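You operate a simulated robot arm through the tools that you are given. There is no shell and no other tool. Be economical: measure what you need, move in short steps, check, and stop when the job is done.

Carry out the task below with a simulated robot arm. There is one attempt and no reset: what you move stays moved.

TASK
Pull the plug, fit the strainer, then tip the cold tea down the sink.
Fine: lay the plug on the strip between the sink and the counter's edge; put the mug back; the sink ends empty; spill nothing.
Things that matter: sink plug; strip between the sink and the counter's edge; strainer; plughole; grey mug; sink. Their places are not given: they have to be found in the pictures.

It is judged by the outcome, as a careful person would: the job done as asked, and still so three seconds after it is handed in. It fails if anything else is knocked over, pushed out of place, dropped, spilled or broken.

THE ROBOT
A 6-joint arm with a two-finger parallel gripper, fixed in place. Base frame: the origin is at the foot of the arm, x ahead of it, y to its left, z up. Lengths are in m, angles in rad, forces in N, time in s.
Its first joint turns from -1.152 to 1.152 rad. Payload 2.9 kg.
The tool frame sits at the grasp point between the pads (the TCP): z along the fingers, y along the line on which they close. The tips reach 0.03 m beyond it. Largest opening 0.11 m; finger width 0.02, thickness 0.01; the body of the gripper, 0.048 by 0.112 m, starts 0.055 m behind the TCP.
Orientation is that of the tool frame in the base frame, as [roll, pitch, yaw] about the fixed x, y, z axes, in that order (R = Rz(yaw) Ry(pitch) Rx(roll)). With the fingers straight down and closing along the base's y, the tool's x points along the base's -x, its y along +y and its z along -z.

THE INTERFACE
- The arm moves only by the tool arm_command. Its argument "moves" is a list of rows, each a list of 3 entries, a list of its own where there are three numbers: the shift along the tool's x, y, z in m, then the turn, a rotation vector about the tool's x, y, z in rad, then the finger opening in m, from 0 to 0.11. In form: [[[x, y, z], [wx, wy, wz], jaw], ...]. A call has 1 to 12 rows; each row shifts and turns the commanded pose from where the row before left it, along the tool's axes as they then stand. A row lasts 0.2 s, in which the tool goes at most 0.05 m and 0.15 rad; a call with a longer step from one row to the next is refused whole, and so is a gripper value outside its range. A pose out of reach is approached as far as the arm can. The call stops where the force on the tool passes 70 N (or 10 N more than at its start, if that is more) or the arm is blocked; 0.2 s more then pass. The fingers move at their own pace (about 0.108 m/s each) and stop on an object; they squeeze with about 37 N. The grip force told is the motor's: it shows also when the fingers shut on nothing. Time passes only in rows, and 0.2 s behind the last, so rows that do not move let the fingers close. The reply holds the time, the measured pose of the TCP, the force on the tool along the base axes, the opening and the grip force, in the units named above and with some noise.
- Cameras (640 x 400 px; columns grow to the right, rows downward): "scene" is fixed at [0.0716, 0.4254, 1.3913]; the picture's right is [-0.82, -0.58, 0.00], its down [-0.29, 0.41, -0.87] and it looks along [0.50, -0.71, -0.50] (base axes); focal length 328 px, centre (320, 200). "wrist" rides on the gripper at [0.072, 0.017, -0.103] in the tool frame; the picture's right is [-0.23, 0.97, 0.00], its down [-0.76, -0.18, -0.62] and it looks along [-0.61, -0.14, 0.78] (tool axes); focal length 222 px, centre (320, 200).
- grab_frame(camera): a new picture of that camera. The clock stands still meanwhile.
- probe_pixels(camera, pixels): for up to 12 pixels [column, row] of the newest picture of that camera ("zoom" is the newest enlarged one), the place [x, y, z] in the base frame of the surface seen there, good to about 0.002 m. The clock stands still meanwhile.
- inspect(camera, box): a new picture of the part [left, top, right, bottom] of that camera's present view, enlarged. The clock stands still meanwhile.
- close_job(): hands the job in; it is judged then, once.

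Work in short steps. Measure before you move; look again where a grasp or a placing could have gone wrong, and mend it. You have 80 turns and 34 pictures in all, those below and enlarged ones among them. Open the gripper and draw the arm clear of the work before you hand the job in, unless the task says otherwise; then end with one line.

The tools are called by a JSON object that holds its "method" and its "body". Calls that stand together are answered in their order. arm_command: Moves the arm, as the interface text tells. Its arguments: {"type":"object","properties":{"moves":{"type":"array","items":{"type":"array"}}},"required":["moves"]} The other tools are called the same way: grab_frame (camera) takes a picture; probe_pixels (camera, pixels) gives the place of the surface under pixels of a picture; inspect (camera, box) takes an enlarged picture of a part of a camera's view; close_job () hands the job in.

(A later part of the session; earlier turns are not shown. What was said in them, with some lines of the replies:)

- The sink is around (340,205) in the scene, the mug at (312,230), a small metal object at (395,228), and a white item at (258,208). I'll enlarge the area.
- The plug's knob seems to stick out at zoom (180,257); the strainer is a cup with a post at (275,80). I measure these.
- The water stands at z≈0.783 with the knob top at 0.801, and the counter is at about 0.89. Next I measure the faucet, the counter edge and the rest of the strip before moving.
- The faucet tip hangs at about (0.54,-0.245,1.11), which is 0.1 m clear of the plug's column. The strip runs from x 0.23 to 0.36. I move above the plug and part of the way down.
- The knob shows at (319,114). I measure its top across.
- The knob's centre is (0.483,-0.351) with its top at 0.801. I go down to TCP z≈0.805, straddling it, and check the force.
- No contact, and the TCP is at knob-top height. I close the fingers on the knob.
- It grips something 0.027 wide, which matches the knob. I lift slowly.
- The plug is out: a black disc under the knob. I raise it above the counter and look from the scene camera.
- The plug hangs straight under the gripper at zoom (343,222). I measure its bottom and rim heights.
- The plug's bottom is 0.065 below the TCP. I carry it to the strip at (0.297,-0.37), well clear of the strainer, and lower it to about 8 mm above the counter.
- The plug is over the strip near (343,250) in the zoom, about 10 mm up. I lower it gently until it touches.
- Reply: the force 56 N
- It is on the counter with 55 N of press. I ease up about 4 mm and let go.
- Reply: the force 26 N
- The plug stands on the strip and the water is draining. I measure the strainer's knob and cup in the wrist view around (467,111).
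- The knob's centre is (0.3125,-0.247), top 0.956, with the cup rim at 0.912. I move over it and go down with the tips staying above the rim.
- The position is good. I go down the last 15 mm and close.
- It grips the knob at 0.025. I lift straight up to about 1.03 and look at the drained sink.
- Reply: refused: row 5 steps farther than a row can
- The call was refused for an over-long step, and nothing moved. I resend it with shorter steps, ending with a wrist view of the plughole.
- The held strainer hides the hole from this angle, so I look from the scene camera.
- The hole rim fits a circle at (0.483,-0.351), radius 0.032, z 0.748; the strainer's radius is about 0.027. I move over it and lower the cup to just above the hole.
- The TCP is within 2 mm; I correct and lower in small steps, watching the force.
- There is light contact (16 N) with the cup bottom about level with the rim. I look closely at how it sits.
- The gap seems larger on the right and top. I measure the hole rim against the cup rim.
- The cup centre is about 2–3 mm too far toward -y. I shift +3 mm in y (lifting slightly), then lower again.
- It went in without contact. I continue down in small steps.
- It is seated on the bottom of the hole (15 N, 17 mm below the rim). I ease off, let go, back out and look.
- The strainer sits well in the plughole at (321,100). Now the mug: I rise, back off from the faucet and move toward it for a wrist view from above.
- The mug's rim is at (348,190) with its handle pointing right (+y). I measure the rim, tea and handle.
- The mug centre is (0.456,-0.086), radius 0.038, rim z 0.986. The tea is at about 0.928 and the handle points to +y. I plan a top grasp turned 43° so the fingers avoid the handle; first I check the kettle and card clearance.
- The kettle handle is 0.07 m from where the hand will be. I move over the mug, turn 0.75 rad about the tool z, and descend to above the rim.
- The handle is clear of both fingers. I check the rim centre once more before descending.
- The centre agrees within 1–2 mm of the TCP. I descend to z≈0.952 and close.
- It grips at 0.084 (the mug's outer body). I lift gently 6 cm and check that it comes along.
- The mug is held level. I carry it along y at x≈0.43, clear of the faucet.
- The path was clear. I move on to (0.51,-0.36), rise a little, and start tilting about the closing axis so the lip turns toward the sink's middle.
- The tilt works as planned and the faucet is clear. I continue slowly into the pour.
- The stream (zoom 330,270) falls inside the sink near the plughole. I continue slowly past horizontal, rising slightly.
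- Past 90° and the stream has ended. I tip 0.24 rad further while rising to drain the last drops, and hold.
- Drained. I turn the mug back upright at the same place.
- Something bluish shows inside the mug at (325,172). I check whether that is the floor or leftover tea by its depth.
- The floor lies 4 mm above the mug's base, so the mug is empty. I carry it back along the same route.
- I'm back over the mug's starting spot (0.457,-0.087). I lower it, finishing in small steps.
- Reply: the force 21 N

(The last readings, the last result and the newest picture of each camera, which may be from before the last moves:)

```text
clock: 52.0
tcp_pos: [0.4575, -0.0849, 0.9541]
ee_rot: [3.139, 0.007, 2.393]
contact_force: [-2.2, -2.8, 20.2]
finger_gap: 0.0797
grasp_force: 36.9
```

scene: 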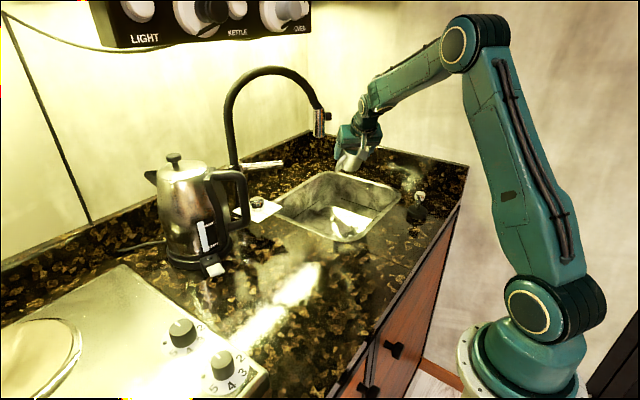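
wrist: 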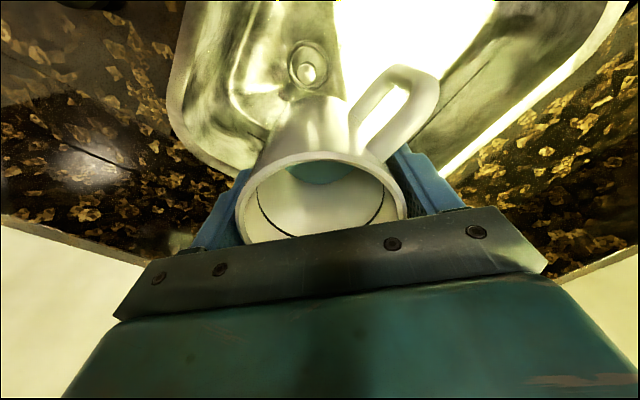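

It has touched down (20 N). I ease up 1 mm, open, and retreat straight up.

{"method": "arm_command", "body": {"moves": [[[0, 0, -0.001], [0, 0, 0], 0.04], [[0, 0, 0], [0, 0, 0], 0.11], [[0, 0, 0], [0, 0, 0], 0.11], [[0, 0, 0], [0, 0, 0], 0.11], [[0, 0, -0.02], [0, 0, 0], 0.11], [[0, 0, -0.04], [0, 0, 0], 0.11], [[0, 0, -0.04], [0, 0, 0], 0.11], [[0, 0, -0.04], [0, 0, 0], 0.11], [[0, 0, 0], [0, 0, 0], 0.11]]}}

{"method": "grab_frame", "body": {"camera": "wrist"}}

```text
clock: 54.0
tcp_pos: [0.4555, -0.0852, 1.0954]
ee_rot: [3.14, -0.001, 2.394]
contact_force: [0.1, -0.7, -0.2]
finger_gap: 0.11
grasp_force: 0.1
```

```text
4 pictures are left
```

wrist: 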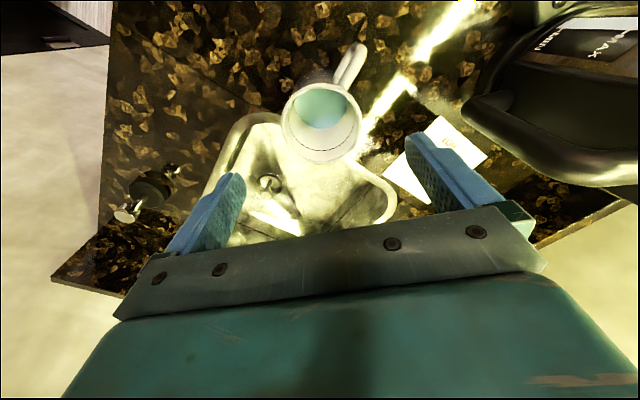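

The mug stands upright. I check its place and that its inside shows the floor.

{"method": "probe_pixels", "body": {"camera": "wrist", "pixels": [[283, 125], [359, 125], [322, 160], [320, 86], [320, 110], [325, 120], [358, 48], [296, 152], [350, 148]]}}

```text
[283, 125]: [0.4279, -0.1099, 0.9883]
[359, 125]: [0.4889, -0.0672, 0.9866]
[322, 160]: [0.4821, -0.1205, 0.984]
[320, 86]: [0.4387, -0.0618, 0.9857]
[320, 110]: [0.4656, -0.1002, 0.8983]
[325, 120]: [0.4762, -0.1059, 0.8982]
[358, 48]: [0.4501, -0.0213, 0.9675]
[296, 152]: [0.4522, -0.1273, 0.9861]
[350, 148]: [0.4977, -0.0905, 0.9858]
```

The mug is back within about 4 mm and empty (floor at 0.898). I draw the arm back and up, then take final views.

{"method": "arm_command", "body": {"moves": [[[0.0244, -0.0227, -0.03], [0, 0, 0], 0.11], [[0.0244, -0.0227, -0.03], [0, 0, 0], 0.11], [[0.0244, -0.0227, -0.03], [0, 0, 0], 0.11], [[0, 0, 0], [0, 0, 0], 0.11], [[0, 0, 0], [0, 0, 0], 0.11]]}}

{"method": "inspect", "body": {"camera": "scene", "box": [230, 120, 480, 276]}}

{"method": "grab_frame", "body": {"camera": "scene"}}

```text
clock: 55.2
tcp_pos: [0.3563, -0.0837, 1.1815]
ee_rot: [3.14, -0.001, 2.393]
contact_force: [0.5, 0.7, 0.0]
finger_gap: 0.1102
grasp_force: 0.0
```

```text
2.56 times, centred on (355, 198) of scene
```

zoom: 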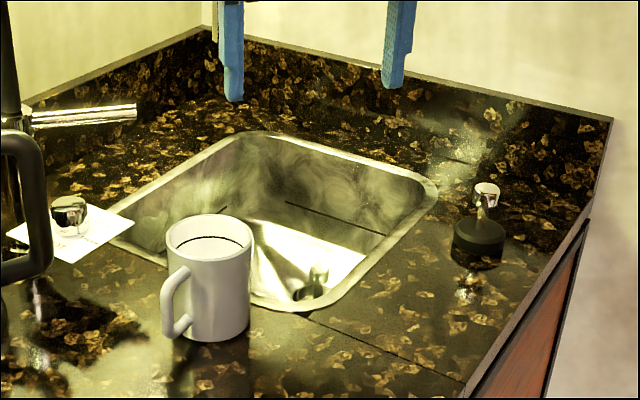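

```text
2 pictures are left
```

scene: 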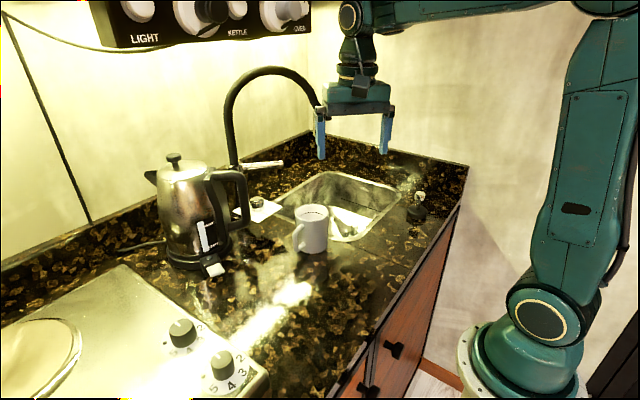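

The plug stands on the strip, the strainer is in the hole, the sink is empty, the mug is back in place and the arm is clear. I hand the job in.

{"method": "close_job", "body": {}}

```text
The job is handed in.
```

The plug is on the strip between the sink and the counter's edge, the strainer is in the plughole, the tea went down the sink without a spill I could see, and the empty mug is back within about 4 mm of where it stood.
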